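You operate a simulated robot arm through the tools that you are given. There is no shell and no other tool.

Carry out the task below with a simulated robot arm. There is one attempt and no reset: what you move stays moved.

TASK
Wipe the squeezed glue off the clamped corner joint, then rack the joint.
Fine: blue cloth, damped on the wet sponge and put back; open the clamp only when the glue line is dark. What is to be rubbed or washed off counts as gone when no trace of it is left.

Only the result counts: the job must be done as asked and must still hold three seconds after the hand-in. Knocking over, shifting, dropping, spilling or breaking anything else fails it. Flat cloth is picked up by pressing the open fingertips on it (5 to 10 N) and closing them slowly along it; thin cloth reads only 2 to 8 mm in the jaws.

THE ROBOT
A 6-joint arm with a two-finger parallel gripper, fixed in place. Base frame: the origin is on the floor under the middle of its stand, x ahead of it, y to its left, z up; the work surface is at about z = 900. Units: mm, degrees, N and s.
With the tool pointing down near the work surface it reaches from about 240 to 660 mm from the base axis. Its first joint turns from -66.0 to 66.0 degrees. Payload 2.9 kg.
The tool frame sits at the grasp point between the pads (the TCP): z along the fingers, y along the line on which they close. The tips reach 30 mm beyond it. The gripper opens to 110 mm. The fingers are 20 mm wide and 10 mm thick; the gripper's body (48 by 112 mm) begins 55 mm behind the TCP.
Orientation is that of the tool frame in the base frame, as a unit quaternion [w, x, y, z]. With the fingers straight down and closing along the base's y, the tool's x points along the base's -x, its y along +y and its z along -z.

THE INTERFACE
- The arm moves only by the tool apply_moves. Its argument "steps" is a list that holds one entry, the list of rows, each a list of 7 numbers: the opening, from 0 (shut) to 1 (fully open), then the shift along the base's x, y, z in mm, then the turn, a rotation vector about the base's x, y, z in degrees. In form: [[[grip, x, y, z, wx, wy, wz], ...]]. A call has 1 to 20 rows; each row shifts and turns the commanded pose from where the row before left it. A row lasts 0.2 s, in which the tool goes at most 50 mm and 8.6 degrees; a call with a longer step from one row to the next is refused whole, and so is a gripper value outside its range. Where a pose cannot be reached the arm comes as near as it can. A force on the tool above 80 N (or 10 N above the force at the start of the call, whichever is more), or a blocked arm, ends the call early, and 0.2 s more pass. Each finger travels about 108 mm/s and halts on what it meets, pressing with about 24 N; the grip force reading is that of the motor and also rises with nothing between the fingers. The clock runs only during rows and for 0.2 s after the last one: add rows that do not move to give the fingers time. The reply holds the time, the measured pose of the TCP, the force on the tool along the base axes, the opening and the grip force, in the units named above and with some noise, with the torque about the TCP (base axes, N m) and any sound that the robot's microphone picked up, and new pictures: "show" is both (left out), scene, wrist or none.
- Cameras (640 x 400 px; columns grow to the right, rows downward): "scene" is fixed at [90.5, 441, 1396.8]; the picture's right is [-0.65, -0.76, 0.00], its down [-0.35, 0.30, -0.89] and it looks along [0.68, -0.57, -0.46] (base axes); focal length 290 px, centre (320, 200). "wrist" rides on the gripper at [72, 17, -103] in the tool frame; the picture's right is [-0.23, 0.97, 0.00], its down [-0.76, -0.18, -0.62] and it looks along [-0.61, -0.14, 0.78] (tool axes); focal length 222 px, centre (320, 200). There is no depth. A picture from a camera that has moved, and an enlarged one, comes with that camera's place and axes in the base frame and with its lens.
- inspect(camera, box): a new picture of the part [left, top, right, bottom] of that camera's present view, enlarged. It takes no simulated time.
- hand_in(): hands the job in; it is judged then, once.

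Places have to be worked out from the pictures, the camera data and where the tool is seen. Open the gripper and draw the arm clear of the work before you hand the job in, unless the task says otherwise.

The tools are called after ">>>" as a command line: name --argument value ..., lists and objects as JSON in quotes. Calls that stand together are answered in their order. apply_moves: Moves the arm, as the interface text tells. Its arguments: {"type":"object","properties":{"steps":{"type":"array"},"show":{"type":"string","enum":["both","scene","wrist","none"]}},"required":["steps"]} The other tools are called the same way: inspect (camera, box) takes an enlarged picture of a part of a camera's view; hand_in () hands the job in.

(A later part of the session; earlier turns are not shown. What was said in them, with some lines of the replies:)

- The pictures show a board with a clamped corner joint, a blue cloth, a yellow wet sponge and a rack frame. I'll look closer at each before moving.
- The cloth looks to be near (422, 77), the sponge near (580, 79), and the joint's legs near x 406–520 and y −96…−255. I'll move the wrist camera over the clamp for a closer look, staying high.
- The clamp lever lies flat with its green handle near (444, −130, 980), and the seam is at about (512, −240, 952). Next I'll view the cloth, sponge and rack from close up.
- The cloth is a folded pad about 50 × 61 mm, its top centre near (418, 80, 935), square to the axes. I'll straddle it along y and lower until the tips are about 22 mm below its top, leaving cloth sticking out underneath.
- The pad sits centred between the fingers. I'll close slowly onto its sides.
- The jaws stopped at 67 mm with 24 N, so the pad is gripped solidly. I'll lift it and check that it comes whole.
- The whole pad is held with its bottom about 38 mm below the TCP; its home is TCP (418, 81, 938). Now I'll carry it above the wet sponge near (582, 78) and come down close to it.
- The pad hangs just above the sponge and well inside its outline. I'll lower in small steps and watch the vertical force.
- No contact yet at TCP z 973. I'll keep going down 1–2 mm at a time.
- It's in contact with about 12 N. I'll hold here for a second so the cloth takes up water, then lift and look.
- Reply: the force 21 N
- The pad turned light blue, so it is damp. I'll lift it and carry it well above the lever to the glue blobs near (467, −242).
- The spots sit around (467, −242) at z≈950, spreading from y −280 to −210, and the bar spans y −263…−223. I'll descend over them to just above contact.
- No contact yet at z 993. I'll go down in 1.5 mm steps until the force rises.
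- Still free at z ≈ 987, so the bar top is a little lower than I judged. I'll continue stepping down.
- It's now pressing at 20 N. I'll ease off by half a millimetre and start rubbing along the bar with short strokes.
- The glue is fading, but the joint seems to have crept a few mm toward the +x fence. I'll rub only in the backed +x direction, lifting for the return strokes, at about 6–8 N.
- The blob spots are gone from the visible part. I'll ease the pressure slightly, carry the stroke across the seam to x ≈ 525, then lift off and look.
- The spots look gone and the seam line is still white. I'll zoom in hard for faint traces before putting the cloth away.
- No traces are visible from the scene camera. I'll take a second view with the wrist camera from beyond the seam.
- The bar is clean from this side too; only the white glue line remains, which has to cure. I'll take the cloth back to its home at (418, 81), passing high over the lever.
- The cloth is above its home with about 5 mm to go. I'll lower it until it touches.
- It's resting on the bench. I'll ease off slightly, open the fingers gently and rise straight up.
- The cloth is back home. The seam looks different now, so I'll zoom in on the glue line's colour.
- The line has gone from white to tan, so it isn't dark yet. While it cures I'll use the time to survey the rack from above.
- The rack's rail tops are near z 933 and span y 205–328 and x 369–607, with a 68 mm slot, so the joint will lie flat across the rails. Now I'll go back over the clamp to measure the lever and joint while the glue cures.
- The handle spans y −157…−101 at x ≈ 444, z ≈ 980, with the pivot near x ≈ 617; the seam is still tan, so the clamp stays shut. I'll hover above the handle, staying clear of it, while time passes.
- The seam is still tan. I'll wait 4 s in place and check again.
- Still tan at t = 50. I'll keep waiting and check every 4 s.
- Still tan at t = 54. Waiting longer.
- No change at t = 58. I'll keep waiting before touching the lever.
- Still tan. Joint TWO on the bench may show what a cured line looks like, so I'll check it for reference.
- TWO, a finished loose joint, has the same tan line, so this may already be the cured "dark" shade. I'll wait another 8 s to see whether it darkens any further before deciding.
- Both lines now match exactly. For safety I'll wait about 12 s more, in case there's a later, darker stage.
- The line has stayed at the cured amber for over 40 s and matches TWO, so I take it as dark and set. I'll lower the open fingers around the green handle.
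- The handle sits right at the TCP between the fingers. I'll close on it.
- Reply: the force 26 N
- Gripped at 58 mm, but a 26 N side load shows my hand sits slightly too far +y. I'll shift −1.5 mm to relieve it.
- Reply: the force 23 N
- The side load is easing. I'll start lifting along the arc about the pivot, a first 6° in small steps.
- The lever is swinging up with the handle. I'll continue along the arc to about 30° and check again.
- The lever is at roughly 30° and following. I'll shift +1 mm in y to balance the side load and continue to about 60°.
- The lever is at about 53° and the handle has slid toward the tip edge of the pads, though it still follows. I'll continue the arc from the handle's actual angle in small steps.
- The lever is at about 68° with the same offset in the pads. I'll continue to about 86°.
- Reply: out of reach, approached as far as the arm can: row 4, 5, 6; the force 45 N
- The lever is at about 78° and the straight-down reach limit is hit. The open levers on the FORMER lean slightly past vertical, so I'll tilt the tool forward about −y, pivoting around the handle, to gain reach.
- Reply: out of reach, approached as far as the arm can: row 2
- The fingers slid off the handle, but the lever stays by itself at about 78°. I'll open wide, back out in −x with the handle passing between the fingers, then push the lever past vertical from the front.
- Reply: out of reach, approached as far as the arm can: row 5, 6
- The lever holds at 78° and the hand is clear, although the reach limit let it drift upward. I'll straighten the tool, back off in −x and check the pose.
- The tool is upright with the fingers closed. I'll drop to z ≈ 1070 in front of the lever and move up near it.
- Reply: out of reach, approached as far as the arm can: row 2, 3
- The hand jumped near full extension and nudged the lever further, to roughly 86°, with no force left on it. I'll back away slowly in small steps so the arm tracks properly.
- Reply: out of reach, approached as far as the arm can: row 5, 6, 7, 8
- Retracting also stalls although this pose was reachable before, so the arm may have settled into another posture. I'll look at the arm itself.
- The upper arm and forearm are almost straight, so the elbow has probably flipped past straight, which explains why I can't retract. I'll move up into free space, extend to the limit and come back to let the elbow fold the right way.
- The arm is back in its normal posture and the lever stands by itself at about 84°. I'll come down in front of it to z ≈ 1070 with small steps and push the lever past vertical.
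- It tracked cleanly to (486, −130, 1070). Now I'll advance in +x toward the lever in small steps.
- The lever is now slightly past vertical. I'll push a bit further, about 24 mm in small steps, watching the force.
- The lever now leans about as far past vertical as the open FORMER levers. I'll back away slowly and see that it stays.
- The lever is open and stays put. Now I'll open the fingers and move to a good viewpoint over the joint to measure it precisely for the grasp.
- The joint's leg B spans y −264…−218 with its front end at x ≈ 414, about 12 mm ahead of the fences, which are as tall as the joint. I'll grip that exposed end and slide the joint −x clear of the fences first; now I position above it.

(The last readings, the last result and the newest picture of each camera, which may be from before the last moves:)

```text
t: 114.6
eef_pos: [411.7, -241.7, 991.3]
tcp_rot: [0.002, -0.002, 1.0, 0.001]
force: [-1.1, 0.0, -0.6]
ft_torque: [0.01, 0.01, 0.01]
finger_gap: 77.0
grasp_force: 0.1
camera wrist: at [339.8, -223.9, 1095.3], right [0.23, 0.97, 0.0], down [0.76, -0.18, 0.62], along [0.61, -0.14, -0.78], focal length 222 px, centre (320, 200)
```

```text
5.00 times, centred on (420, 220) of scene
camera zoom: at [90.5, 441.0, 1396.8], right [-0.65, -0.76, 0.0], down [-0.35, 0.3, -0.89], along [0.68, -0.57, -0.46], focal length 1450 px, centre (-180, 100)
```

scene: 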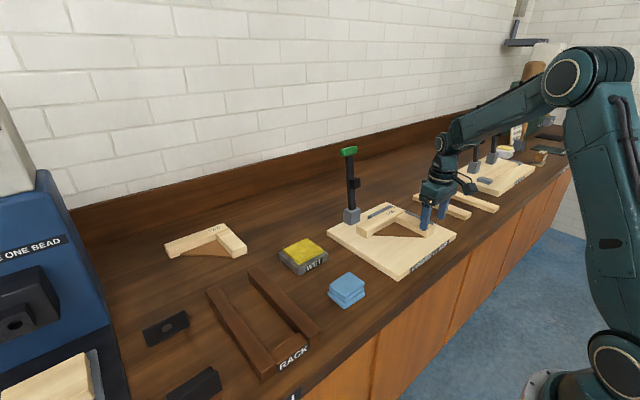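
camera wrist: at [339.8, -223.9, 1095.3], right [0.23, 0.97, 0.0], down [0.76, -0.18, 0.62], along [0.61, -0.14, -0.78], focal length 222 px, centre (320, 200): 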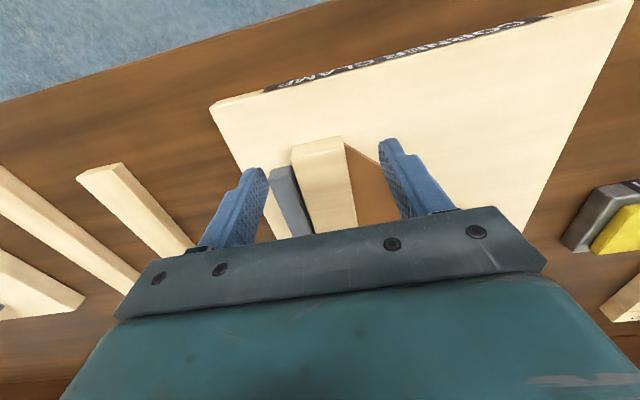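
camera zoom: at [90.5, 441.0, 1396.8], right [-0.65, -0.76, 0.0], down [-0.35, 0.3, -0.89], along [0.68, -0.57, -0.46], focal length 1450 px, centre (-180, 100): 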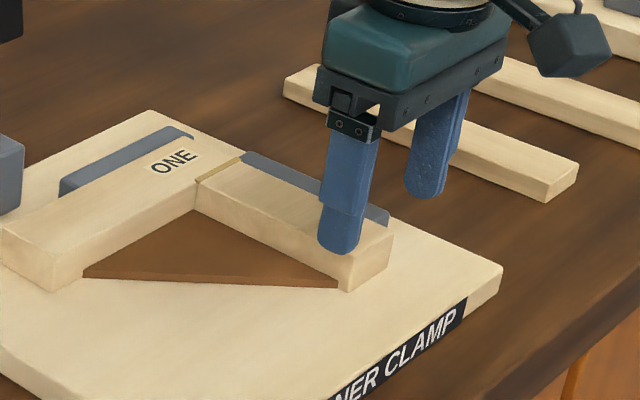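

From the front, leg B is y −263…−223 with its front at x ≈ 413, and the fence front is at x ≈ 432 with its top only at z ≈ 937. I'll align to x 418, y −243 and lower so the tips reach about z 932.

>>> apply_moves --steps '[[[0.7, 6, -1.5, 0, 0, 0, 0], [0.7, 0, 0, -12, 0, 0, 0], [0.7, 0, 0, -12, 0, 0, 0], [0.7, 0, 0, -5, 0, 0, 0], [0.7, 0, 0, 0, 0, 0, 0]]]'

>>> inspect --camera "wrist" --box '[220, 100, 440, 240]'

```text
t: 115.8
eef_pos: [418.2, -241.2, 962.3]
tcp_rot: [0.002, -0.001, 1.0, 0.0]
force: [-0.6, 0.3, -0.5]
ft_torque: [0.02, -0.01, 0.01]
finger_gap: 77.0
grasp_force: 0.0
camera wrist: at [345.6, -224.3, 1065.5], right [0.23, 0.97, 0.0], down [0.76, -0.18, 0.62], along [0.61, -0.14, -0.78], focal length 222 px, centre (320, 200)
```

scene: 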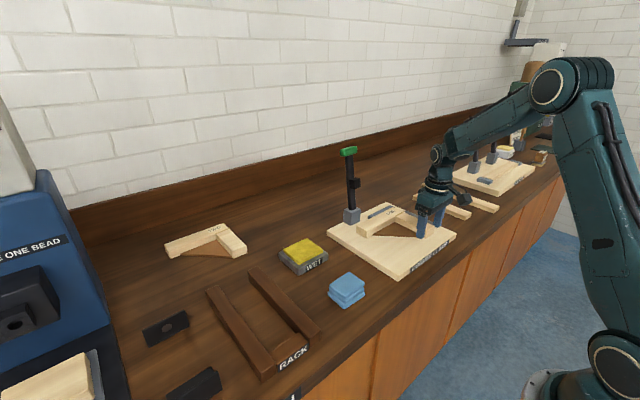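
wrist: 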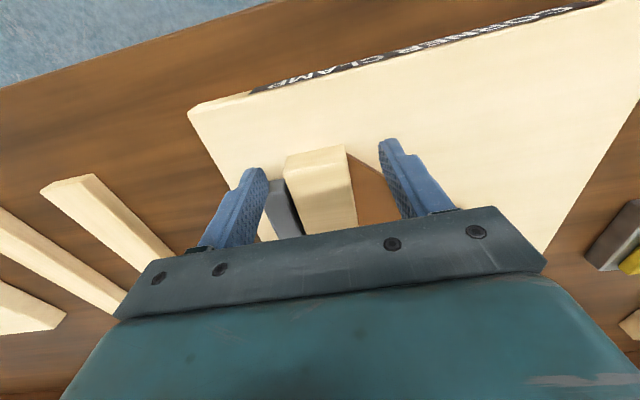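

```text
2.86 times, centred on (330, 170) of wrist
camera zoom: at [345.6, -224.3, 1065.5], right [0.23, 0.97, 0.0], down [0.76, -0.18, 0.62], along [0.61, -0.14, -0.78], focal length 635 px, centre (291, 286)
```

zoom: 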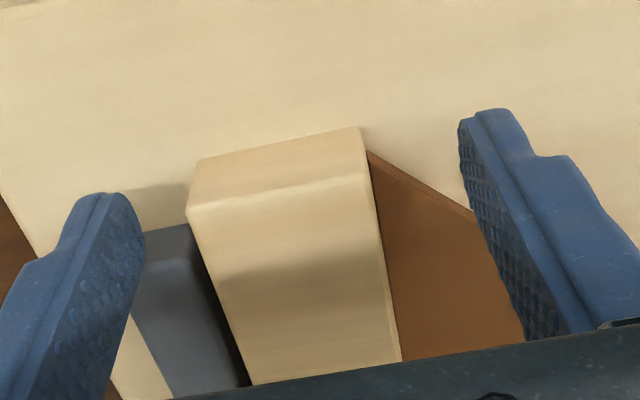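

The fingers straddle the front end without touching the fence. I'll close on leg B slowly.

>>> apply_moves --steps '[[[0.6, 0, 0, 0, 0, 0, 0], [0.5, 0, 0, 0, 0, 0, 0], [0.42, 0, 0, 0, 0, 0, 0], [0.38, 0, 0, 0, 0, 0, 0], [0.34, 0, 0, 0, 0, 0, 0], [0.3, 0, 0, 0, 0, 0, 0], [0.3, 0, 0, 0, 0, 0, 0]]]' --show "wrist"

```text
t: 117.4
eef_pos: [418.6, -241.1, 962.5]
tcp_rot: [0.001, 0.0, 1.0, -0.001]
force: [-0.7, -1.6, 0.5]
ft_torque: [0.0, 0.02, -0.09]
finger_gap: 41.6
grasp_force: 23.8
camera wrist: at [345.5, -224.4, 1065.7], right [0.23, 0.97, 0.0], down [0.76, -0.18, 0.62], along [0.61, -0.14, -0.78], focal length 222 px, centre (320, 200)
```

wrist: 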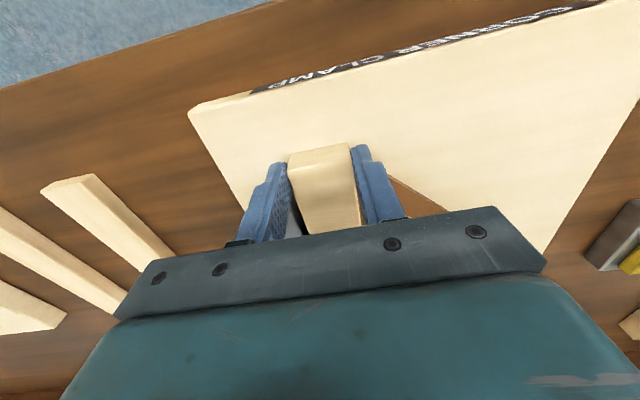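

Gripped at 41.6 mm. I'll slide the joint 36 mm in −x, away from the fences.

>>> apply_moves --steps '[[[0.3, -3, 0, 0, 0, 0, 0], [0.3, -5, 0, 0, 0, 0, 0], [0.3, -6, 0, 0, 0, 0, 0], [0.3, -6, 0, 0, 0, 0, 0], [0.3, -6, 0, 0, 0, 0, 0], [0.3, -6, 0, 0, 0, 0, 0], [0.3, -4, 0, 0, 0, 0, 0], [0.3, 0, 0, 0, 0, 0, 0]]]'

>>> inspect --camera "scene" --box '[340, 190, 470, 280]'

```text
t: 119.2
eef_pos: [383.9, -241.9, 963.7]
tcp_rot: [0.001, -0.001, 1.0, 0.0]
force: [0.6, 0.5, -0.4]
ft_torque: [-0.1, 0.22, -0.01]
finger_gap: 41.8
grasp_force: 24.3
camera wrist: at [310.8, -225.0, 1066.6], right [0.23, 0.97, 0.0], down [0.76, -0.18, 0.62], along [0.61, -0.14, -0.78], focal length 222 px, centre (320, 200)
```

scene: 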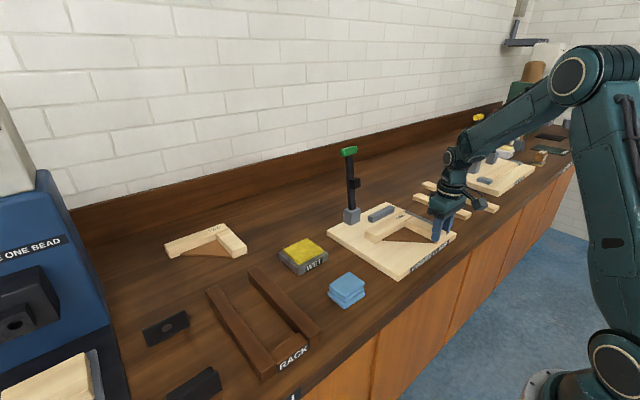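
wrist: 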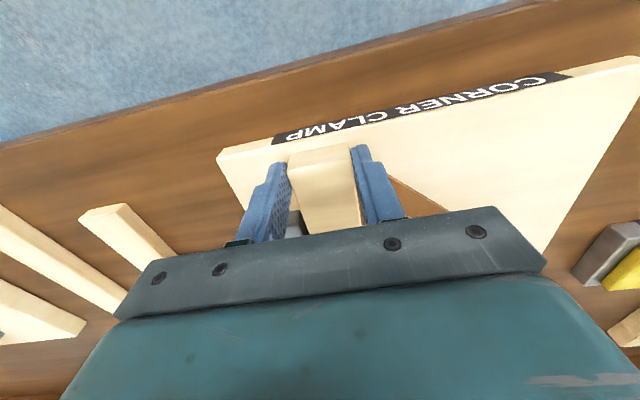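

```text
4.44 times, centred on (405, 235) of scene
camera zoom: at [90.5, 441.0, 1396.8], right [-0.65, -0.76, 0.0], down [-0.35, 0.3, -0.89], along [0.68, -0.57, -0.46], focal length 1289 px, centre (-58, 44)
```

zoom: 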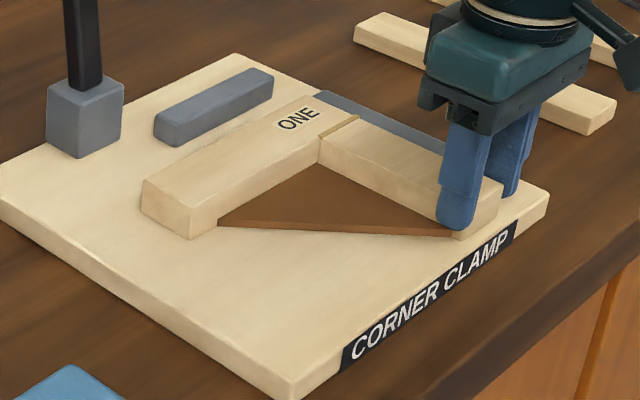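

The joint slid out cleanly with no yaw. While still holding it, I'll slide it 22 mm in +y to free leg B's outer side from its fence too.

>>> apply_moves --steps '[[[0.3, 0, 3, 0, 0, 0, 0], [0.3, 0, 4, 0, 0, 0, 0], [0.3, 0, 5, 0, 0, 0, 0], [0.3, 0, 5, 0, 0, 0, 0], [0.3, 0, 5, 0, 0, 0, 0], [0.3, 0, 0, 0, 0, 0, 0]]]'

>>> inspect --camera "scene" --box '[340, 190, 470, 280]'

```text
t: 120.6
eef_pos: [383.3, -219.9, 964.0]
tcp_rot: [0.0, -0.001, 1.0, -0.001]
force: [-0.1, -0.2, -0.4]
ft_torque: [-0.11, 0.2, 0.02]
finger_gap: 41.5
grasp_force: 23.4
camera wrist: at [309.6, -202.0, 1066.4], right [0.23, 0.97, 0.0], down [0.76, -0.18, 0.62], along [0.61, -0.14, -0.78], focal length 222 px, centre (320, 200)
```

scene: 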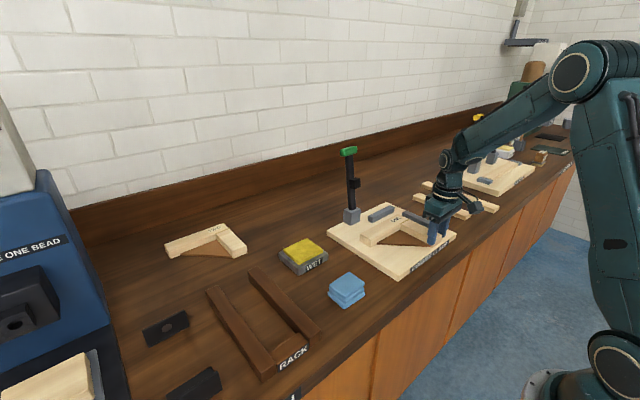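
wrist: 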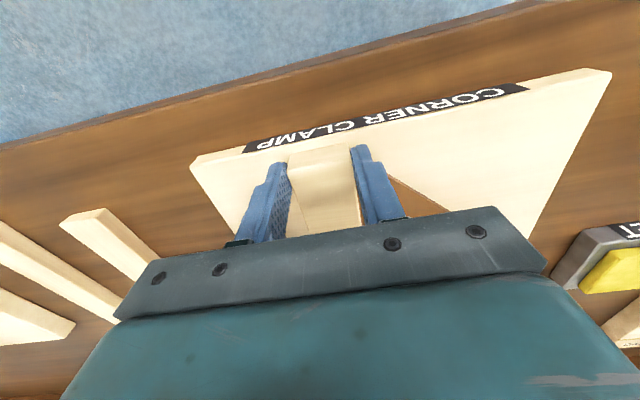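

```text
4.44 times, centred on (405, 235) of scene
camera zoom: at [90.5, 441.0, 1396.8], right [-0.65, -0.76, 0.0], down [-0.35, 0.3, -0.89], along [0.68, -0.57, -0.46], focal length 1289 px, centre (-58, 44)
```

zoom: 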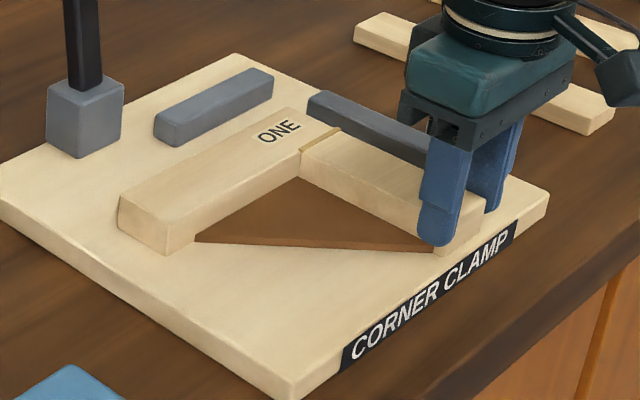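

The joint is free on both sides now. I'll open just enough, rise, and move to leg B next to the inner corner (x ≈ 469), close to the centre of mass.

>>> apply_moves --steps '[[[0.45, 0, 0, 0, 0, 0, 0], [0.58, 0, 0, 0, 0, 0, 0], [0.58, 0, 0, 15, 0, 0, 0], [0.58, 0, 0, 25, 0, 0, 0], [0.58, 28, 0, 0, 0, 0, 0], [0.58, 30, 0, 0, 0, 0, 0], [0.58, 28, 0, 0, 0, 0, 0], [0.58, 0, 0, 0, 0, 0, 0]]]'

>>> inspect --camera "wrist" --box '[220, 60, 440, 240]'

>>> inspect --camera "scene" --box '[340, 190, 470, 280]'

```text
t: 122.4
eef_pos: [468.6, -218.4, 1003.5]
tcp_rot: [0.001, 0.0, 1.0, 0.0]
force: [-0.1, -0.1, 0.4]
ft_torque: [0.02, -0.03, -0.02]
finger_gap: 63.7
grasp_force: 0.1
camera wrist: at [395.3, -201.5, 1106.0], right [0.23, 0.97, 0.0], down [0.76, -0.18, 0.62], along [0.61, -0.14, -0.78], focal length 222 px, centre (320, 200)
```

scene: 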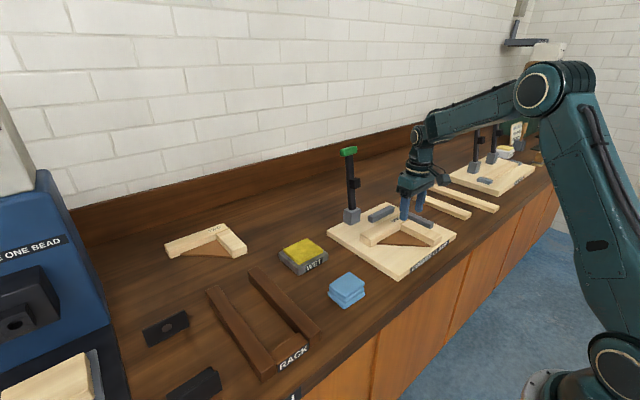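
wrist: 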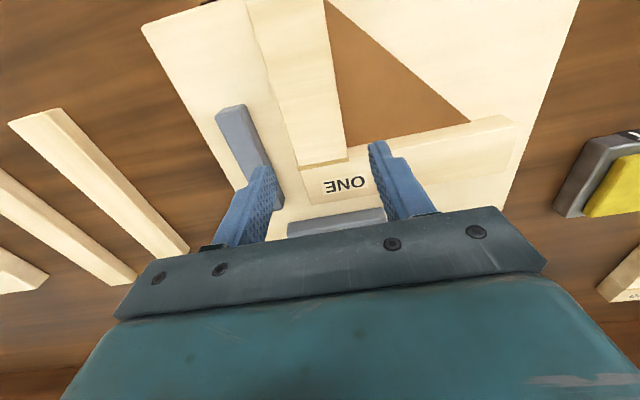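

```text
2.22 times, centred on (330, 150) of wrist
camera zoom: at [395.3, -201.5, 1106.0], right [0.23, 0.97, 0.0], down [0.76, -0.18, 0.62], along [0.61, -0.14, -0.78], focal length 494 px, centre (298, 311)
```

zoom: 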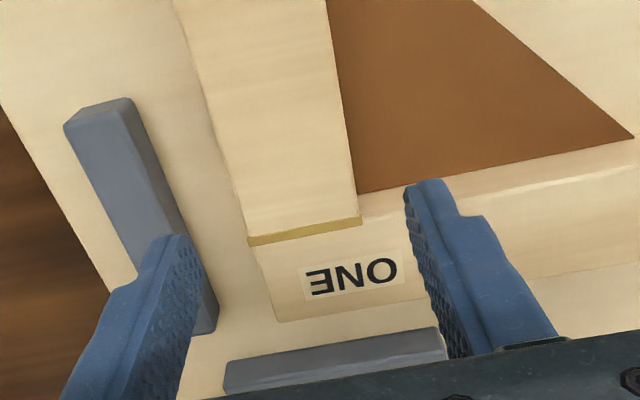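

```text
4.44 times, centred on (405, 235) of scene
camera zoom: at [90.5, 441.0, 1396.8], right [-0.65, -0.76, 0.0], down [-0.35, 0.3, -0.89], along [0.68, -0.57, -0.46], focal length 1289 px, centre (-58, 44)
```

zoom: 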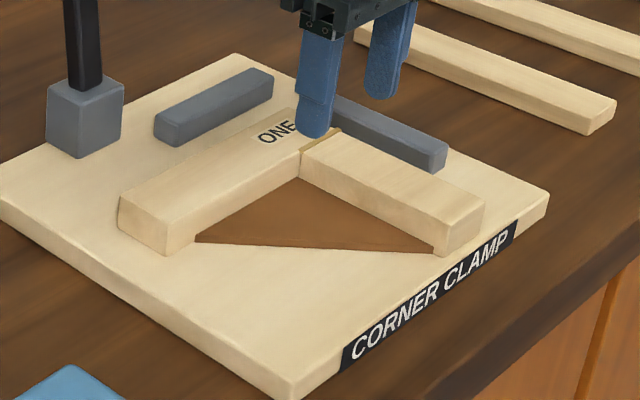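

Leg B is at y −240…−200 and the inner corner at x ≈ 483, so the fingers at x 459–479 fit. I'll narrow the opening a bit to clear the fence and lower.

>>> apply_moves --steps '[[[0.53, 0, -0.5, 0, 0, 0, 0], [0.53, 0, 0, -15, 0, 0, 0], [0.53, 0, 0, -15, 0, 0, 0], [0.53, 0, 0, -8, 0, 0, 0], [0.53, 0, 0, -4, 0, 0, 0], [0.53, 0, 0, 0, 0, 0, 0]]]'

>>> inspect --camera "wrist" --box '[220, 60, 440, 240]'

```text
t: 123.8
eef_pos: [470.2, -219.4, 961.8]
tcp_rot: [0.001, -0.002, 1.0, -0.001]
force: [-0.6, 0.5, 0.5]
ft_torque: [0.02, 0.01, 0.04]
finger_gap: 58.2
grasp_force: 0.0
camera wrist: at [396.2, -202.7, 1064.2], right [0.23, 0.97, 0.0], down [0.76, -0.18, 0.62], along [0.61, -0.14, -0.78], focal length 222 px, centre (320, 200)
```

scene: 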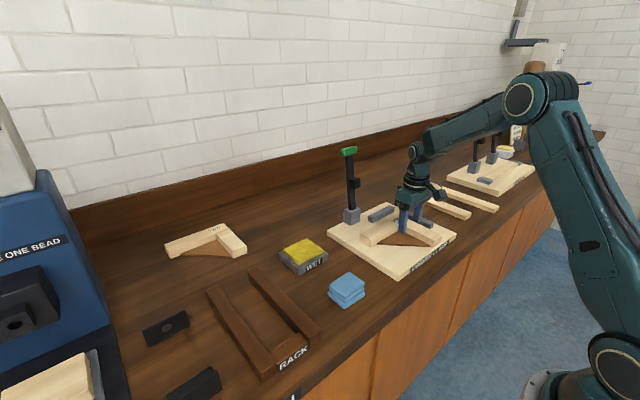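
wrist: 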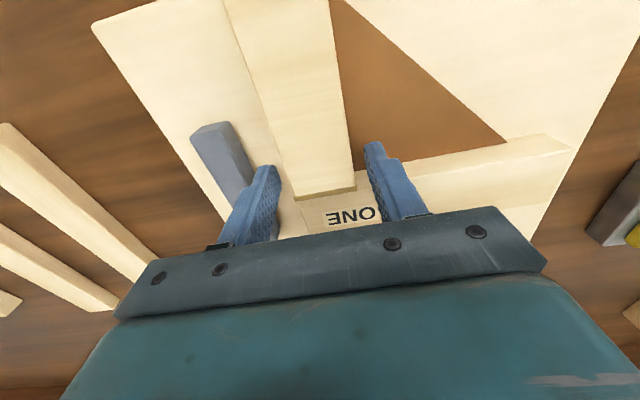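

```text
2.22 times, centred on (330, 150) of wrist
camera zoom: at [396.2, -202.7, 1064.2], right [0.23, 0.97, 0.0], down [0.76, -0.18, 0.62], along [0.61, -0.14, -0.78], focal length 494 px, centre (298, 311)
```

zoom: 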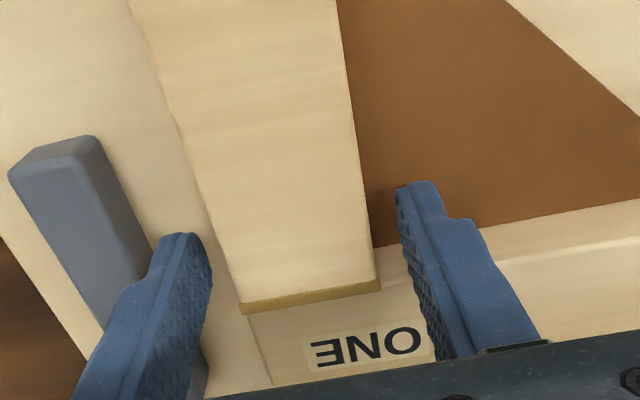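

The fingers straddle leg B beside the corner with no contact. I'll go 2 mm lower for more pad overlap and close.

>>> apply_moves --steps '[[[0.53, 0, 0, -2, 0, 0, 0], [0.46, 0, 0, 0, 0, 0, 0], [0.41, 0, 0, 0, 0, 0, 0], [0.37, 0, 0, 0, 0, 0, 0], [0.33, 0, 0, 0, 0, 0, 0], [0.28, 0, 0, 0, 0, 0, 0], [0.25, 0, 0, 0, 0, 0, 0], [0.25, 0, 0, 0, 0, 0, 0]]]' --show "wrist"

```text
t: 125.6
eef_pos: [467.8, -218.4, 958.8]
tcp_rot: [0.0, 0.0, 1.0, 0.0]
force: [0.1, -0.3, 0.5]
ft_torque: [0.02, 0.01, -0.05]
finger_gap: 41.7
grasp_force: 24.1
camera wrist: at [396.4, -202.3, 1061.5], right [0.23, 0.97, 0.0], down [0.76, -0.18, 0.62], along [0.61, -0.14, -0.78], focal length 222 px, centre (320, 200)
```

wrist: 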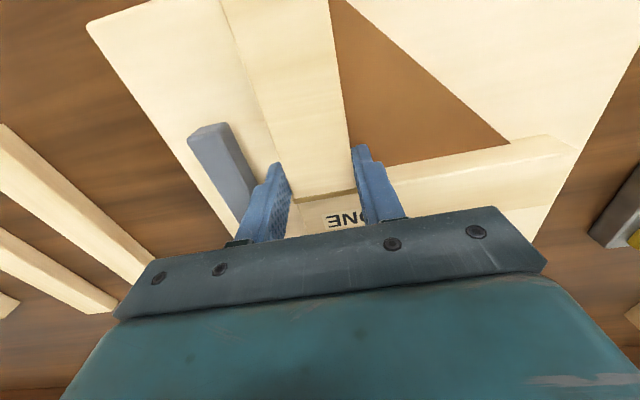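

Gripped at 41.7 mm with 24 N. I'll lift slowly by about 20 mm and check for tilt or slip.

>>> apply_moves --steps '[[[0.2, 0, 0, 3, 0, 0, 0], [0.2, 0, 0, 5, 0, 0, 0], [0.2, 0, 0, 6, 0, 0, 0], [0.2, 0, 0, 6, 0, 0, 0], [0.2, 0, 0, 0, 0, 0, 0]]]'

>>> inspect --camera "scene" --box '[340, 180, 470, 280]'

```text
t: 126.8
eef_pos: [470.5, -219.9, 978.8]
tcp_rot: [0.001, -0.002, 1.0, -0.001]
force: [-0.2, -0.6, -2.2]
ft_torque: [-0.1, -0.01, 0.03]
finger_gap: 41.4
grasp_force: 23.9
camera wrist: at [397.4, -202.3, 1082.6], right [0.23, 0.97, 0.0], down [0.76, -0.18, 0.62], along [0.61, -0.14, -0.78], focal length 222 px, centre (320, 200)
```

scene: 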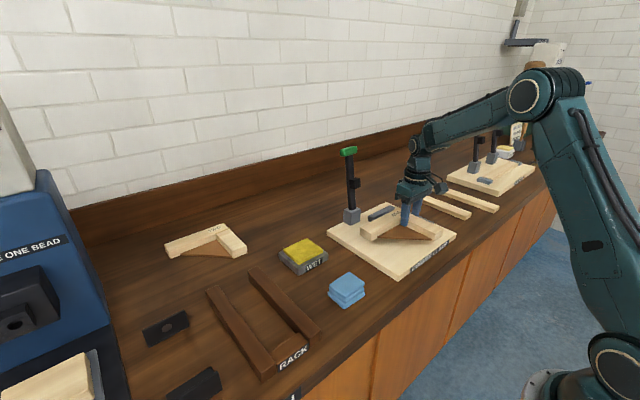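
wrist: 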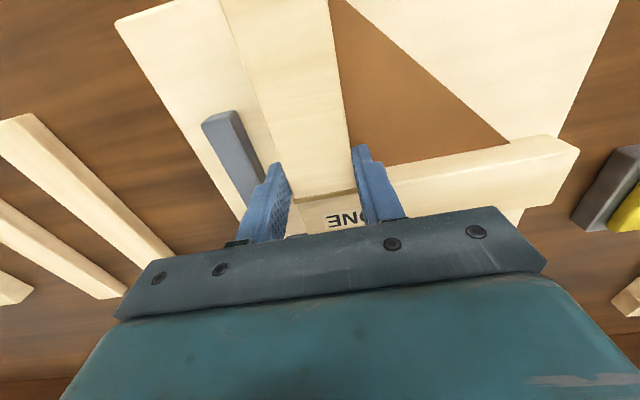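

```text
4.00 times, centred on (405, 230) of scene
camera zoom: at [90.5, 441.0, 1396.8], right [-0.65, -0.76, 0.0], down [-0.35, 0.3, -0.89], along [0.68, -0.57, -0.46], focal length 1160 px, centre (-20, 80)
```

zoom: 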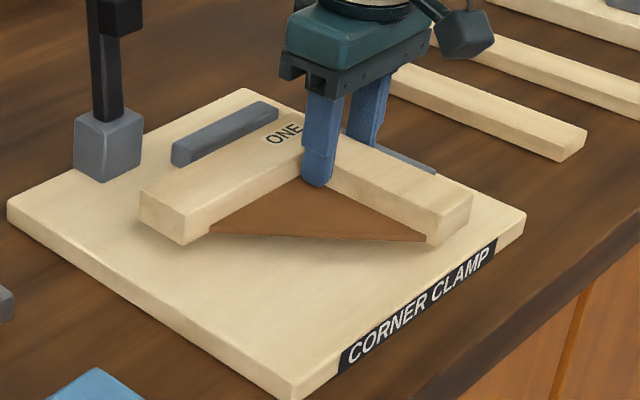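

The joint lifts level and weighs only about 2 N. I'll raise it and carry it in +y over to the rack, keeping it well above everything.

>>> apply_moves --steps '[[[0.2, 0, 0, 18, 0, 0, 0], [0.2, 0, 0, 20, 0, 0, 0], [0.2, 0, 0, 20, 0, 0, 0], [0.2, 0, 20, 0, 0, 0, 0], [0.2, 0, 32, 0, 0, 0, 0], [0.2, 0, 35, 0, 0, 0, 0], [0.2, 0, 35, 0, 0, 0, 0], [0.2, 0, 35, 0, 0, 0, 0], [0.2, 5, 35, 0, 0, 0, 0], [0.2, 5, 35, 0, 0, 0, 0], [0.2, 5, 35, 0, 0, 0, 0], [0.2, 5, 35, 0, 0, 0, 0], [0.2, 5, 35, 0, 0, 0, 0], [0.2, 5, 35, 0, 0, 0, 0], [0.2, 5, 35, 0, 0, 0, 0], [0.2, 3, 20, 0, 0, 0, 0], [0.2, 0, 10, 0, 0, 0, 0], [0.2, 0, 0, 0, 0, 0, 0]]]'

>>> inspect --camera "scene" --box '[180, 200, 380, 390]'

>>> inspect --camera "wrist" --box '[180, 0, 520, 230]'

```text
t: 130.6
eef_pos: [507.7, 211.6, 1037.2]
tcp_rot: [0.001, 0.0, 1.0, -0.001]
force: [0.3, 0.5, -1.8]
ft_torque: [-0.14, 0.03, -0.01]
finger_gap: 41.6
grasp_force: 24.1
camera wrist: at [434.8, 229.0, 1140.7], right [0.23, 0.97, 0.0], down [0.76, -0.18, 0.62], along [0.61, -0.14, -0.78], focal length 222 px, centre (320, 200)
```

scene: 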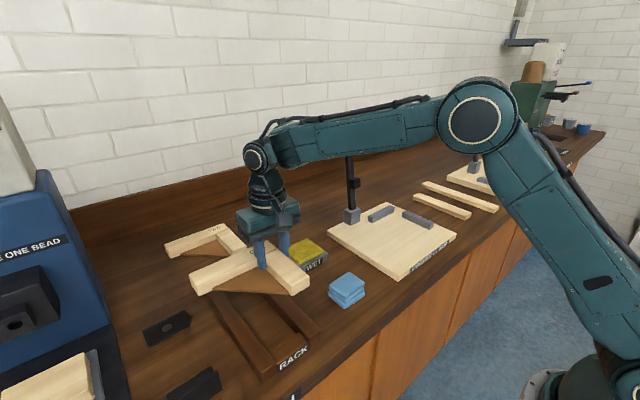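
wrist: 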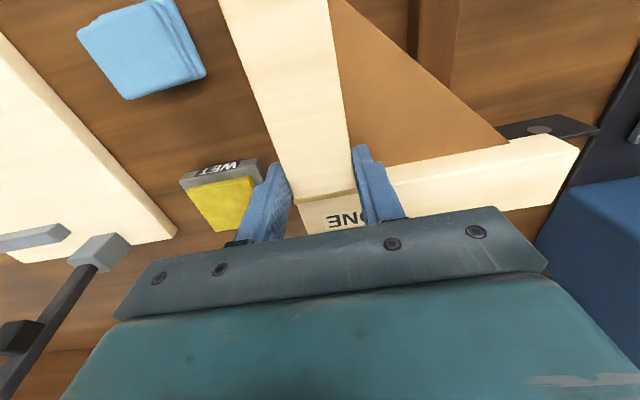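

```text
2.11 times, centred on (280, 295) of scene
camera zoom: at [90.5, 441.1, 1396.8], right [-0.65, -0.76, 0.0], down [-0.35, 0.3, -0.89], along [0.68, -0.57, -0.46], focal length 610 px, centre (404, 0)
```

zoom: 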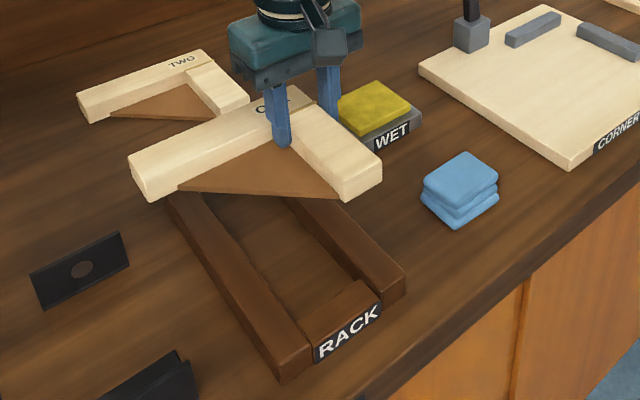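

```text
1.74 times, centred on (350, 115) of wrist
camera zoom: at [434.8, 229.0, 1140.7], right [0.23, 0.97, 0.0], down [0.76, -0.18, 0.62], along [0.61, -0.14, -0.78], focal length 386 px, centre (268, 348)
```

zoom: 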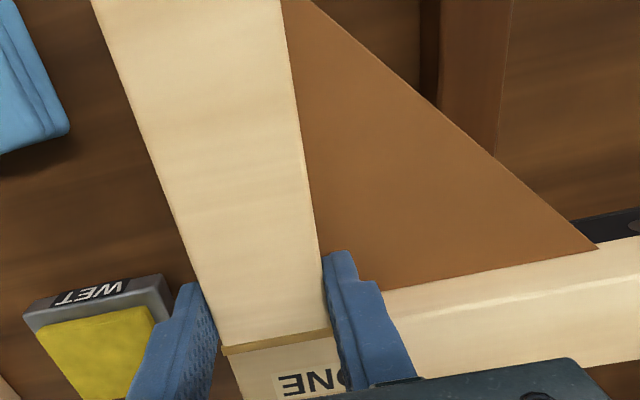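

The joint hangs level above the rack and will span both rails. I'll lower it to just above the rails.

>>> apply_moves --steps '[[[0.2, 0, -1.5, -15, 0, 0, 0], [0.2, 0, 0, -15, 0, 0, 0], [0.2, 0, 0, -12, 0, 0, 0], [0.2, 0, 0, -8, 0, 0, 0], [0.2, 0, 0, -5, 0, 0, 0], [0.2, 0, 0, 0, 0, 0, 0]]]'

>>> inspect --camera "scene" --box '[180, 220, 340, 360]'

```text
t: 132.0
eef_pos: [507.3, 209.4, 982.6]
tcp_rot: [0.0, -0.001, 1.0, -0.001]
force: [0.3, -0.8, -2.1]
ft_torque: [-0.09, 0.02, -0.01]
finger_gap: 41.5
grasp_force: 23.4
camera wrist: at [434.1, 227.1, 1086.1], right [0.23, 0.97, 0.0], down [0.76, -0.18, 0.62], along [0.61, -0.14, -0.78], focal length 222 px, centre (320, 200)
```

scene: 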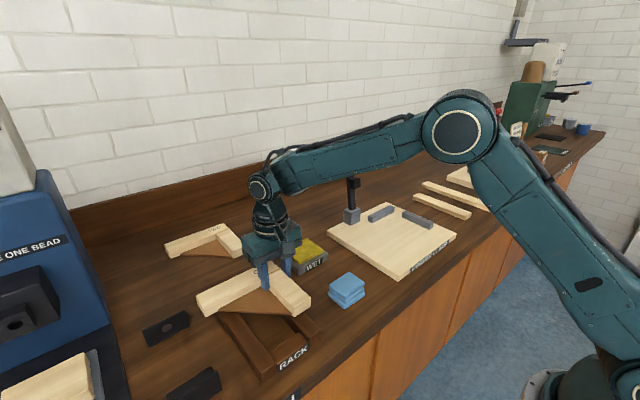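
wrist: 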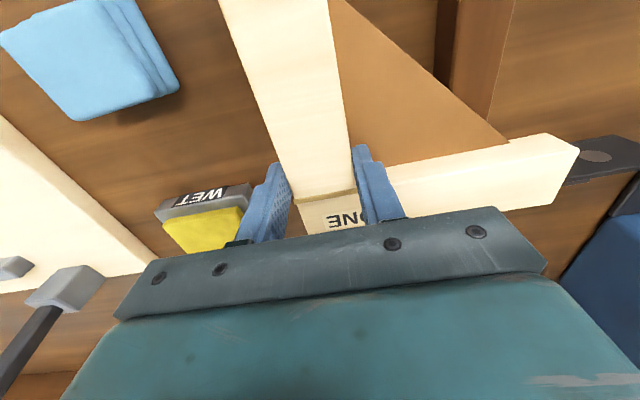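

```text
2.86 times, centred on (260, 290) of scene
camera zoom: at [90.6, 441.1, 1396.8], right [-0.65, -0.76, 0.0], down [-0.35, 0.3, -0.89], along [0.68, -0.57, -0.46], focal length 828 px, centre (491, -57)
```

zoom: 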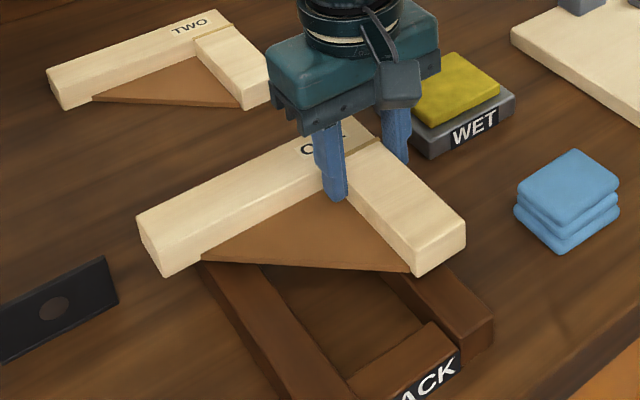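

Nearly at the rails. I'll lower in small steps until the force shows support.

>>> apply_moves --steps '[[[0.2, 0, 0, -3, 0, 0, 0], [0.2, 0, 0, -3, 0, 0, 0], [0.2, 0, 0, -1.5, 0, 0, 0], [0.2, 0, 0, 0, 0, 0, 0]]]' --show "none"

```text
t: 133.0
eef_pos: [505.5, 209.9, 975.3]
tcp_rot: [0.0, -0.001, 1.0, -0.001]
force: [0.3, -0.2, -1.9]
ft_torque: [-0.09, 0.03, 0.0]
finger_gap: 41.7
grasp_force: 24.2
```

>>> apply_moves --steps '[[[0.2, 0, 0, -1.5, 0, 0, 0], [0.2, 0, 0, -1.5, 0, 0, 0], [0.2, 0, 0, 0, 0, 0, 0]]]' --show "none"

```text
t: 133.8
eef_pos: [506.1, 210.8, 971.9]
tcp_rot: [0.0, -0.001, 1.0, -0.001]
force: [0.9, 0.1, -2.0]
ft_torque: [-0.11, 0.02, -0.01]
finger_gap: 41.5
grasp_force: 24.1
```

Still hanging free at z 972. I'll continue down in 1 mm steps.

>>> apply_moves --steps '[[[0.2, 0, 0, -1, 0, 0, 0], [0.2, 0, 0, -1, 0, 0, 0], [0.2, 0, 0, 0, 0, 0, 0]]]' --show "none"

>>> inspect --camera "scene" --box '[180, 220, 340, 360]'

```text
t: 134.6
eef_pos: [507.3, 210.5, 970.4]
tcp_rot: [0.0, -0.001, 1.0, -0.001]
force: [0.1, -0.5, -2.4]
ft_torque: [-0.08, 0.02, -0.03]
finger_gap: 41.7
grasp_force: 23.7
```

```text
2.86 times, centred on (260, 290) of scene
camera zoom: at [90.6, 441.1, 1396.8], right [-0.65, -0.76, 0.0], down [-0.35, 0.3, -0.89], along [0.68, -0.57, -0.46], focal length 828 px, centre (491, -57)
```

zoom: 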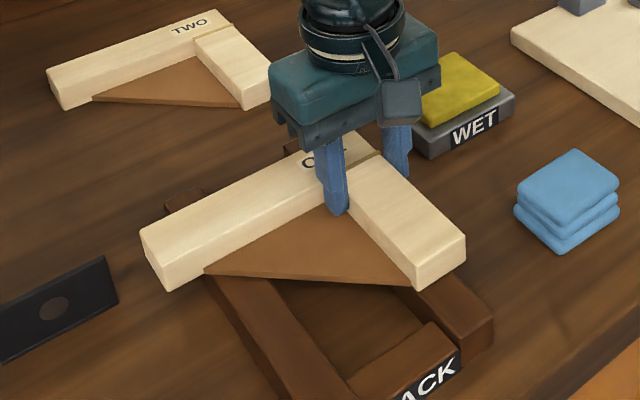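

Close but not yet supported. I'll keep lowering.

>>> apply_moves --steps '[[[0.2, 0, 0, -1, 0, 0, 0], [0.2, 0, 0, -1, 0, 0, 0], [0.2, 0, 0, 0, 0, 0, 0]]]' --show "none"

>>> apply_moves --steps '[[[0.2, 0, 0, -1, 0, 0, 0], [0.2, 0, 0, -0.7, 0, 0, 0], [0.2, 0, 0, 0, 0, 0, 0]]]' --show "none"

```text
t: 135.4
eef_pos: [506.5, 210.4, 969.5]
tcp_rot: [0.001, -0.001, 1.0, 0.0]
force: [-1.0, -0.2, 1.4]
ft_torque: [0.3, 0.1, 0.15]
finger_gap: 41.7
grasp_force: 23.9
```

```text
t: 136.2
eef_pos: [508.0, 208.9, 967.5]
tcp_rot: [0.002, 0.001, 1.0, -0.001]
force: [-1.0, -7.6, 18.3]
ft_torque: [-0.22, -0.01, 0.0]
finger_gap: 42.0
grasp_force: 24.2
```

The joint now rests on the rails. I'll ease up 1 mm, open gently and check before withdrawing.

>>> apply_moves --steps '[[[0.2, 0, 0, 1, 0, 0, 0], [0.4, 0, 0, 0, 0, 0, 0], [0.42, 0, 0, 0, 0, 0, 0], [0.46, 0, 0, 0, 0, 0, 0], [0.52, 0, 0, 0, 0, 0, 0], [0.6, 0, 0, 0, 0, 0, 0], [0.6, 0, 0, 0, 0, 0, 0]]]'

>>> inspect --camera "scene" --box '[180, 220, 340, 360]'

```text
t: 137.8
eef_pos: [506.9, 210.6, 966.5]
tcp_rot: [0.0, 0.0, 1.0, -0.001]
force: [-0.7, -0.1, 0.9]
ft_torque: [0.03, 0.0, 0.04]
finger_gap: 65.7
grasp_force: 0.0
camera wrist: at [434.1, 227.5, 1070.0], right [0.23, 0.97, 0.0], down [0.76, -0.18, 0.62], along [0.61, -0.14, -0.78], focal length 222 px, centre (320, 200)
```

scene: 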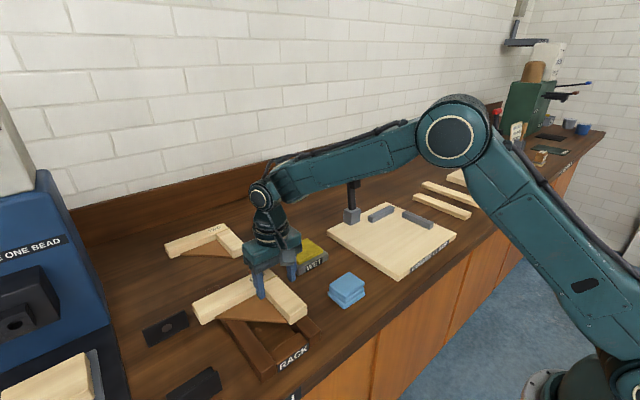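
wrist: 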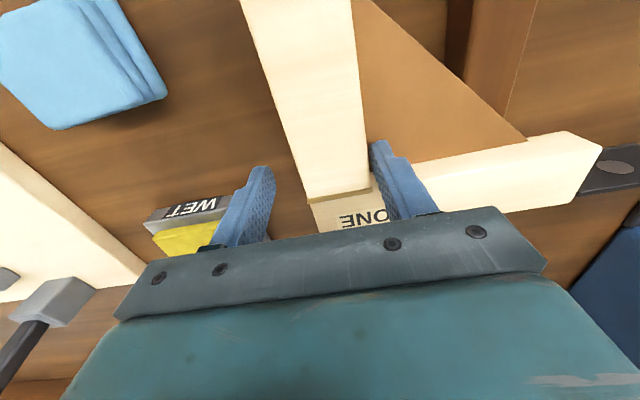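

```text
2.86 times, centred on (260, 290) of scene
camera zoom: at [90.5, 441.0, 1396.8], right [-0.65, -0.76, 0.0], down [-0.35, 0.3, -0.89], along [0.68, -0.57, -0.46], focal length 828 px, centre (491, -57)
```

zoom: 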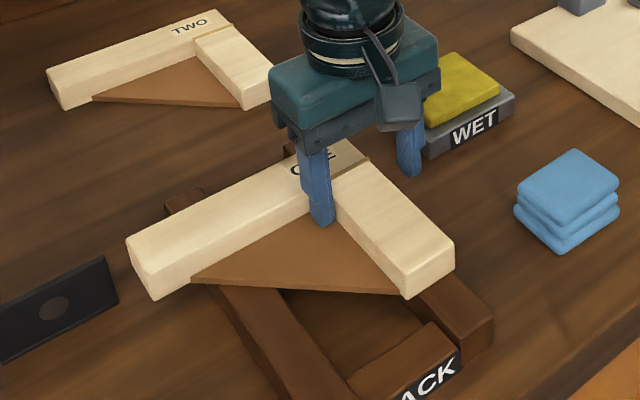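

The joint sits on both rails; opening dragged it about 10 mm in +y, but it's still well on the rack and clear of the bracket. I'll rise straight up and look.

>>> apply_moves --steps '[[[0.6, 0, -1, 4, 0, 0, 0], [0.6, 0, -1, 8, 0, 0, 0], [0.62, 0, 0, 20, 0, 0, 0], [0.65, 0, 0, 35, 0, 0, 0], [0.8, 0, 0, 40, 0, 0, 0], [1, -20, 0, 35, 0, 0, 0], [1, -40, 0, 10, 0, 0, 0], [1, -40, 0, 0, 0, 0, 0], [1, 0, 0, 0, 0, 0, 0]]]'

>>> inspect --camera "scene" --box '[180, 220, 340, 360]'

>>> inspect --camera "wrist" --box '[200, 40, 500, 240]'

```text
t: 139.8
eef_pos: [411.5, 210.8, 1118.8]
tcp_rot: [0.001, 0.0, 1.0, 0.0]
force: [-0.8, 0.4, 0.4]
ft_torque: [0.0, -0.01, -0.02]
finger_gap: 110.1
grasp_force: 0.1
camera wrist: at [337.5, 228.0, 1222.3], right [0.23, 0.97, 0.0], down [0.76, -0.18, 0.62], along [0.61, -0.14, -0.78], focal length 222 px, centre (320, 200)
```

scene: 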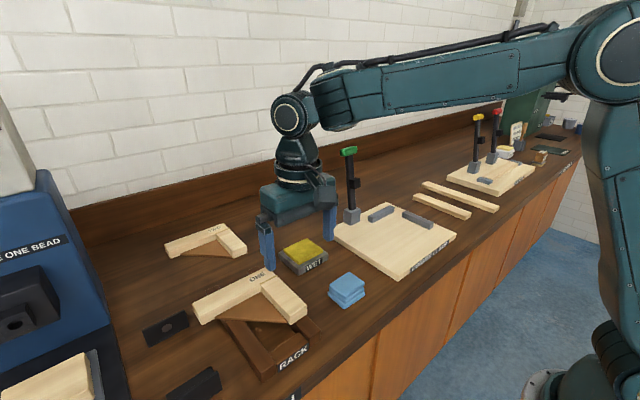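
wrist: 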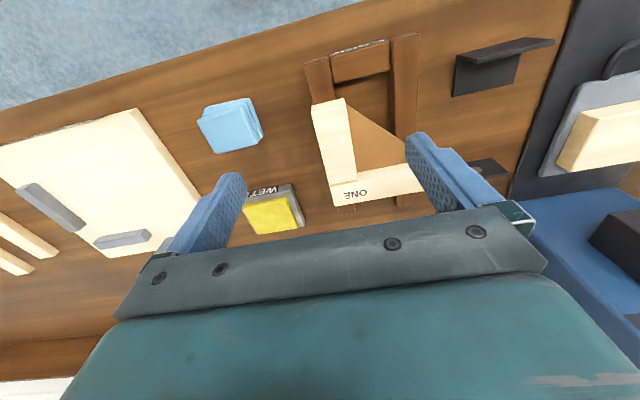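

```text
2.86 times, centred on (260, 290) of scene
camera zoom: at [90.5, 441.0, 1396.8], right [-0.65, -0.76, 0.0], down [-0.35, 0.3, -0.89], along [0.68, -0.57, -0.46], focal length 828 px, centre (491, -57)
```

zoom: 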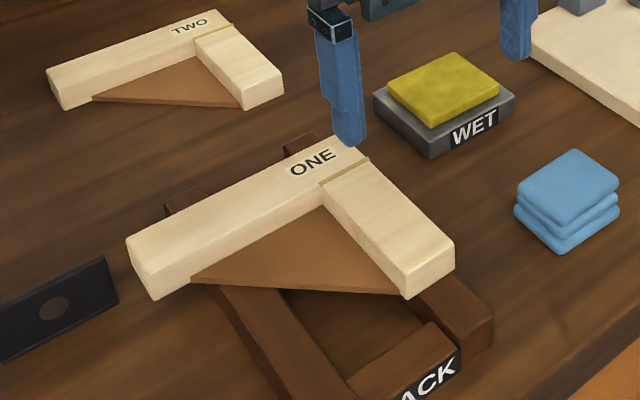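

```text
2.00 times, centred on (350, 140) of wrist
camera zoom: at [337.5, 228.0, 1222.3], right [0.23, 0.97, 0.0], down [0.76, -0.18, 0.62], along [0.61, -0.14, -0.78], focal length 444 px, centre (260, 320)
```

zoom: 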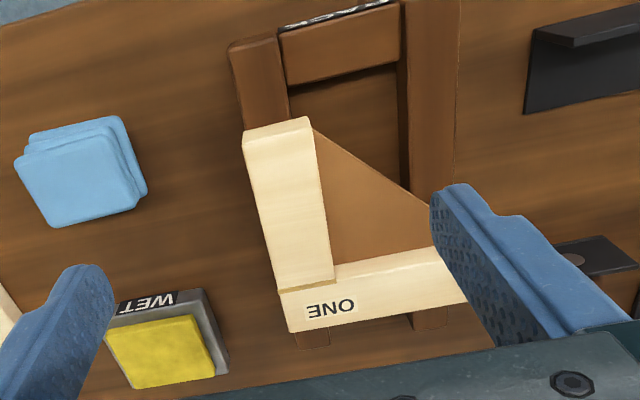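

The joint lies flat across both rails. Before handing in I'll zoom in to check for leftover glue on the joint, fences and board, and that the cloth and lever are as they should be.

>>> inspect --camera "scene" --box '[320, 130, 470, 285]'

>>> inspect --camera "scene" --box '[240, 265, 320, 330]'

>>> inspect --camera "scene" --box '[270, 220, 380, 320]'

>>> inspect --camera "wrist" --box '[0, 90, 240, 260]'

```text
2.58 times, centred on (395, 208) of scene
camera zoom: at [90.5, 441.0, 1396.8], right [-0.65, -0.76, 0.0], down [-0.35, 0.3, -0.89], along [0.68, -0.57, -0.46], focal length 748 px, centre (126, 181)
```

zoom: 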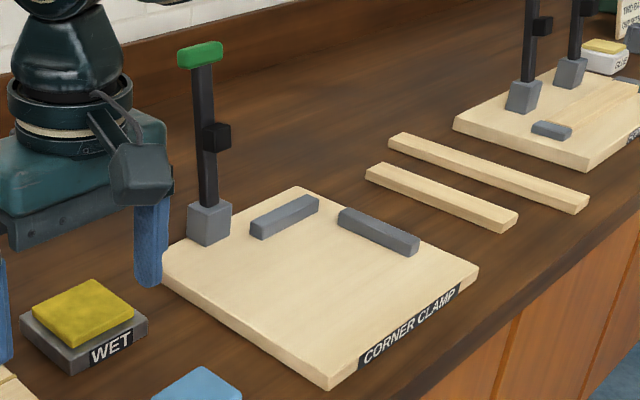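

```text
6.15 times, centred on (280, 298) of scene
camera zoom: at [90.5, 441.0, 1396.8], right [-0.65, -0.76, 0.0], down [-0.35, 0.3, -0.89], along [0.68, -0.57, -0.46], focal length 1784 px, centre (566, -400)
```

zoom: 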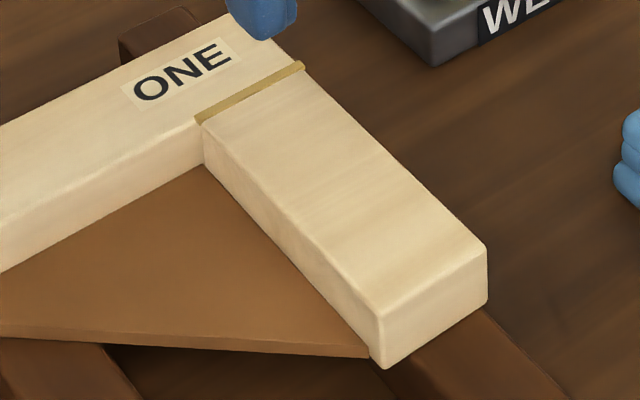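

```text
4.00 times, centred on (325, 270) of scene
camera zoom: at [90.5, 441.0, 1396.8], right [-0.65, -0.76, 0.0], down [-0.35, 0.3, -0.89], along [0.68, -0.57, -0.46], focal length 1160 px, centre (300, -80)
```

zoom: 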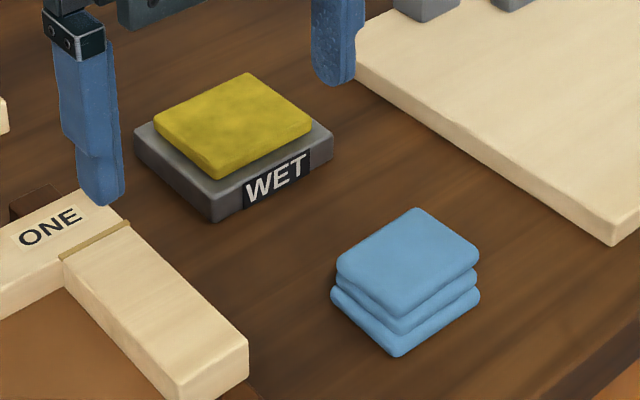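

```text
2.35 times, centred on (120, 175) of wrist
camera zoom: at [337.5, 228.0, 1222.3], right [0.23, 0.97, 0.0], down [0.76, -0.18, 0.62], along [0.61, -0.14, -0.78], focal length 523 px, centre (791, 259)
```

zoom: 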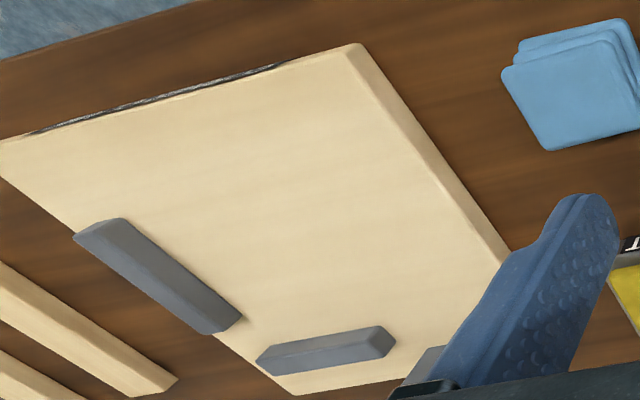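

Everything is clean and in place: cloth home, sponge untouched, lever open, joint on the rack. I'll withdraw the arm to its starting pose with the fingers open.

>>> apply_moves --steps '[[[1, -4, -20, 25, 0, 0, 0], [1, -4, -22, 25, 0, 0, 0], [1, -4, -22, 25, 0, 0, 0], [1, -4, -22, 25, 0, 0, 0], [1, -4, -22, 20, 0, 0, 0], [1, -4, -22, 20, 0, 0, 0], [1, 0, -20, 15, 0, 0, 0], [1, 0, 0, 0, 0, 0, 0], [1, 0, 0, 0, 0, 0, 0]]]'

>>> inspect --camera "scene" --box '[140, 200, 380, 400]'

```text
t: 141.8
eef_pos: [384.8, 60.6, 1273.6]
tcp_rot: [0.0, 0.0, 1.0, 0.0]
force: [0.4, 0.3, -1.0]
ft_torque: [0.0, 0.03, -0.02]
finger_gap: 109.9
grasp_force: 0.1
camera wrist: at [311.9, 78.7, 1377.2], right [0.23, 0.97, 0.0], down [0.76, -0.18, 0.62], along [0.61, -0.14, -0.78], focal length 222 px, centre (320, 200)
```

scene: 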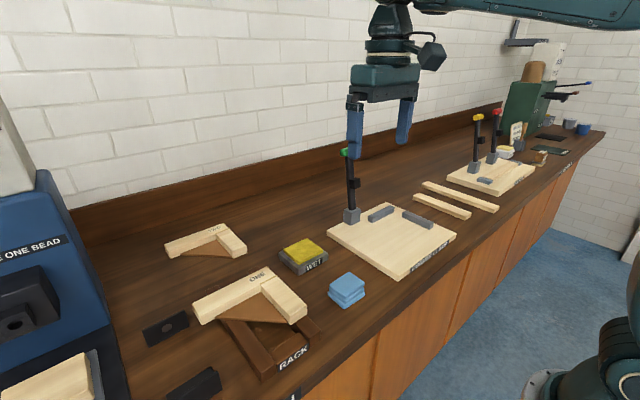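
wrist: 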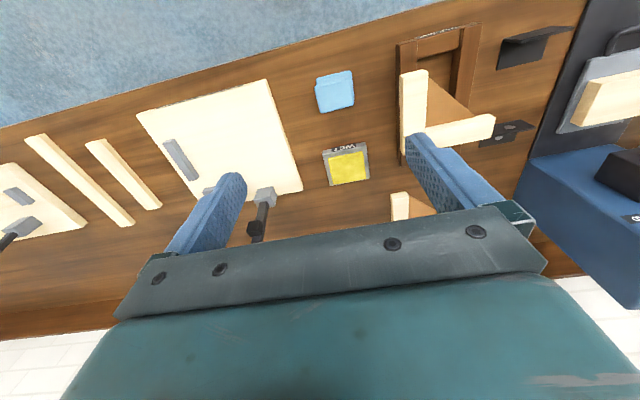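

```text
2.00 times, centred on (260, 300) of scene
camera zoom: at [90.5, 441.0, 1396.8], right [-0.65, -0.76, 0.0], down [-0.35, 0.3, -0.89], along [0.68, -0.57, -0.46], focal length 580 px, centre (440, 0)
```

zoom: 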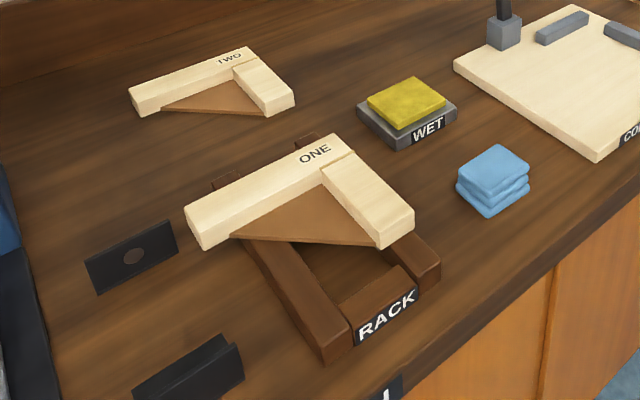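

The arm is clear with open fingers, the joint rests stably on the rack, the clamp is open, and the cloth is back by the sponge. Handing in.

>>> hand_in

```text
The job is handed in.
```

I wiped the squeezed-out glue off the corner joint, opened the clamp and laid the joint on the rack. The job is handed in; I haven't seen the result of the check.

- **Wiping:** I damped the blue cloth on the wet sponge and rubbed the joint until close-up views showed no glue. The cloth is back where it was, still damp. Rubbing moved the joint about 4 mm inside the clamp.
- **Clamp:** I opened it after the glue line had turned from white to amber. The line stayed amber for more than 40 s and matched the finished joint TWO. I took amber to be the "dark" state, though it never went darker than that.
- **Lever:** The gripper slipped off the handle partway, so I pushed the lever the rest of the way open. It now leans slightly past vertical and stays there.
- **Rack:** The joint lies flat across both rails, about 15 mm off centre because it shifted a little when I let go. It is close to the black bracket beside the rack but not touching it.

In the last pictures nothing else had been moved or knocked over. The arm is clear of the work with its fingers open.
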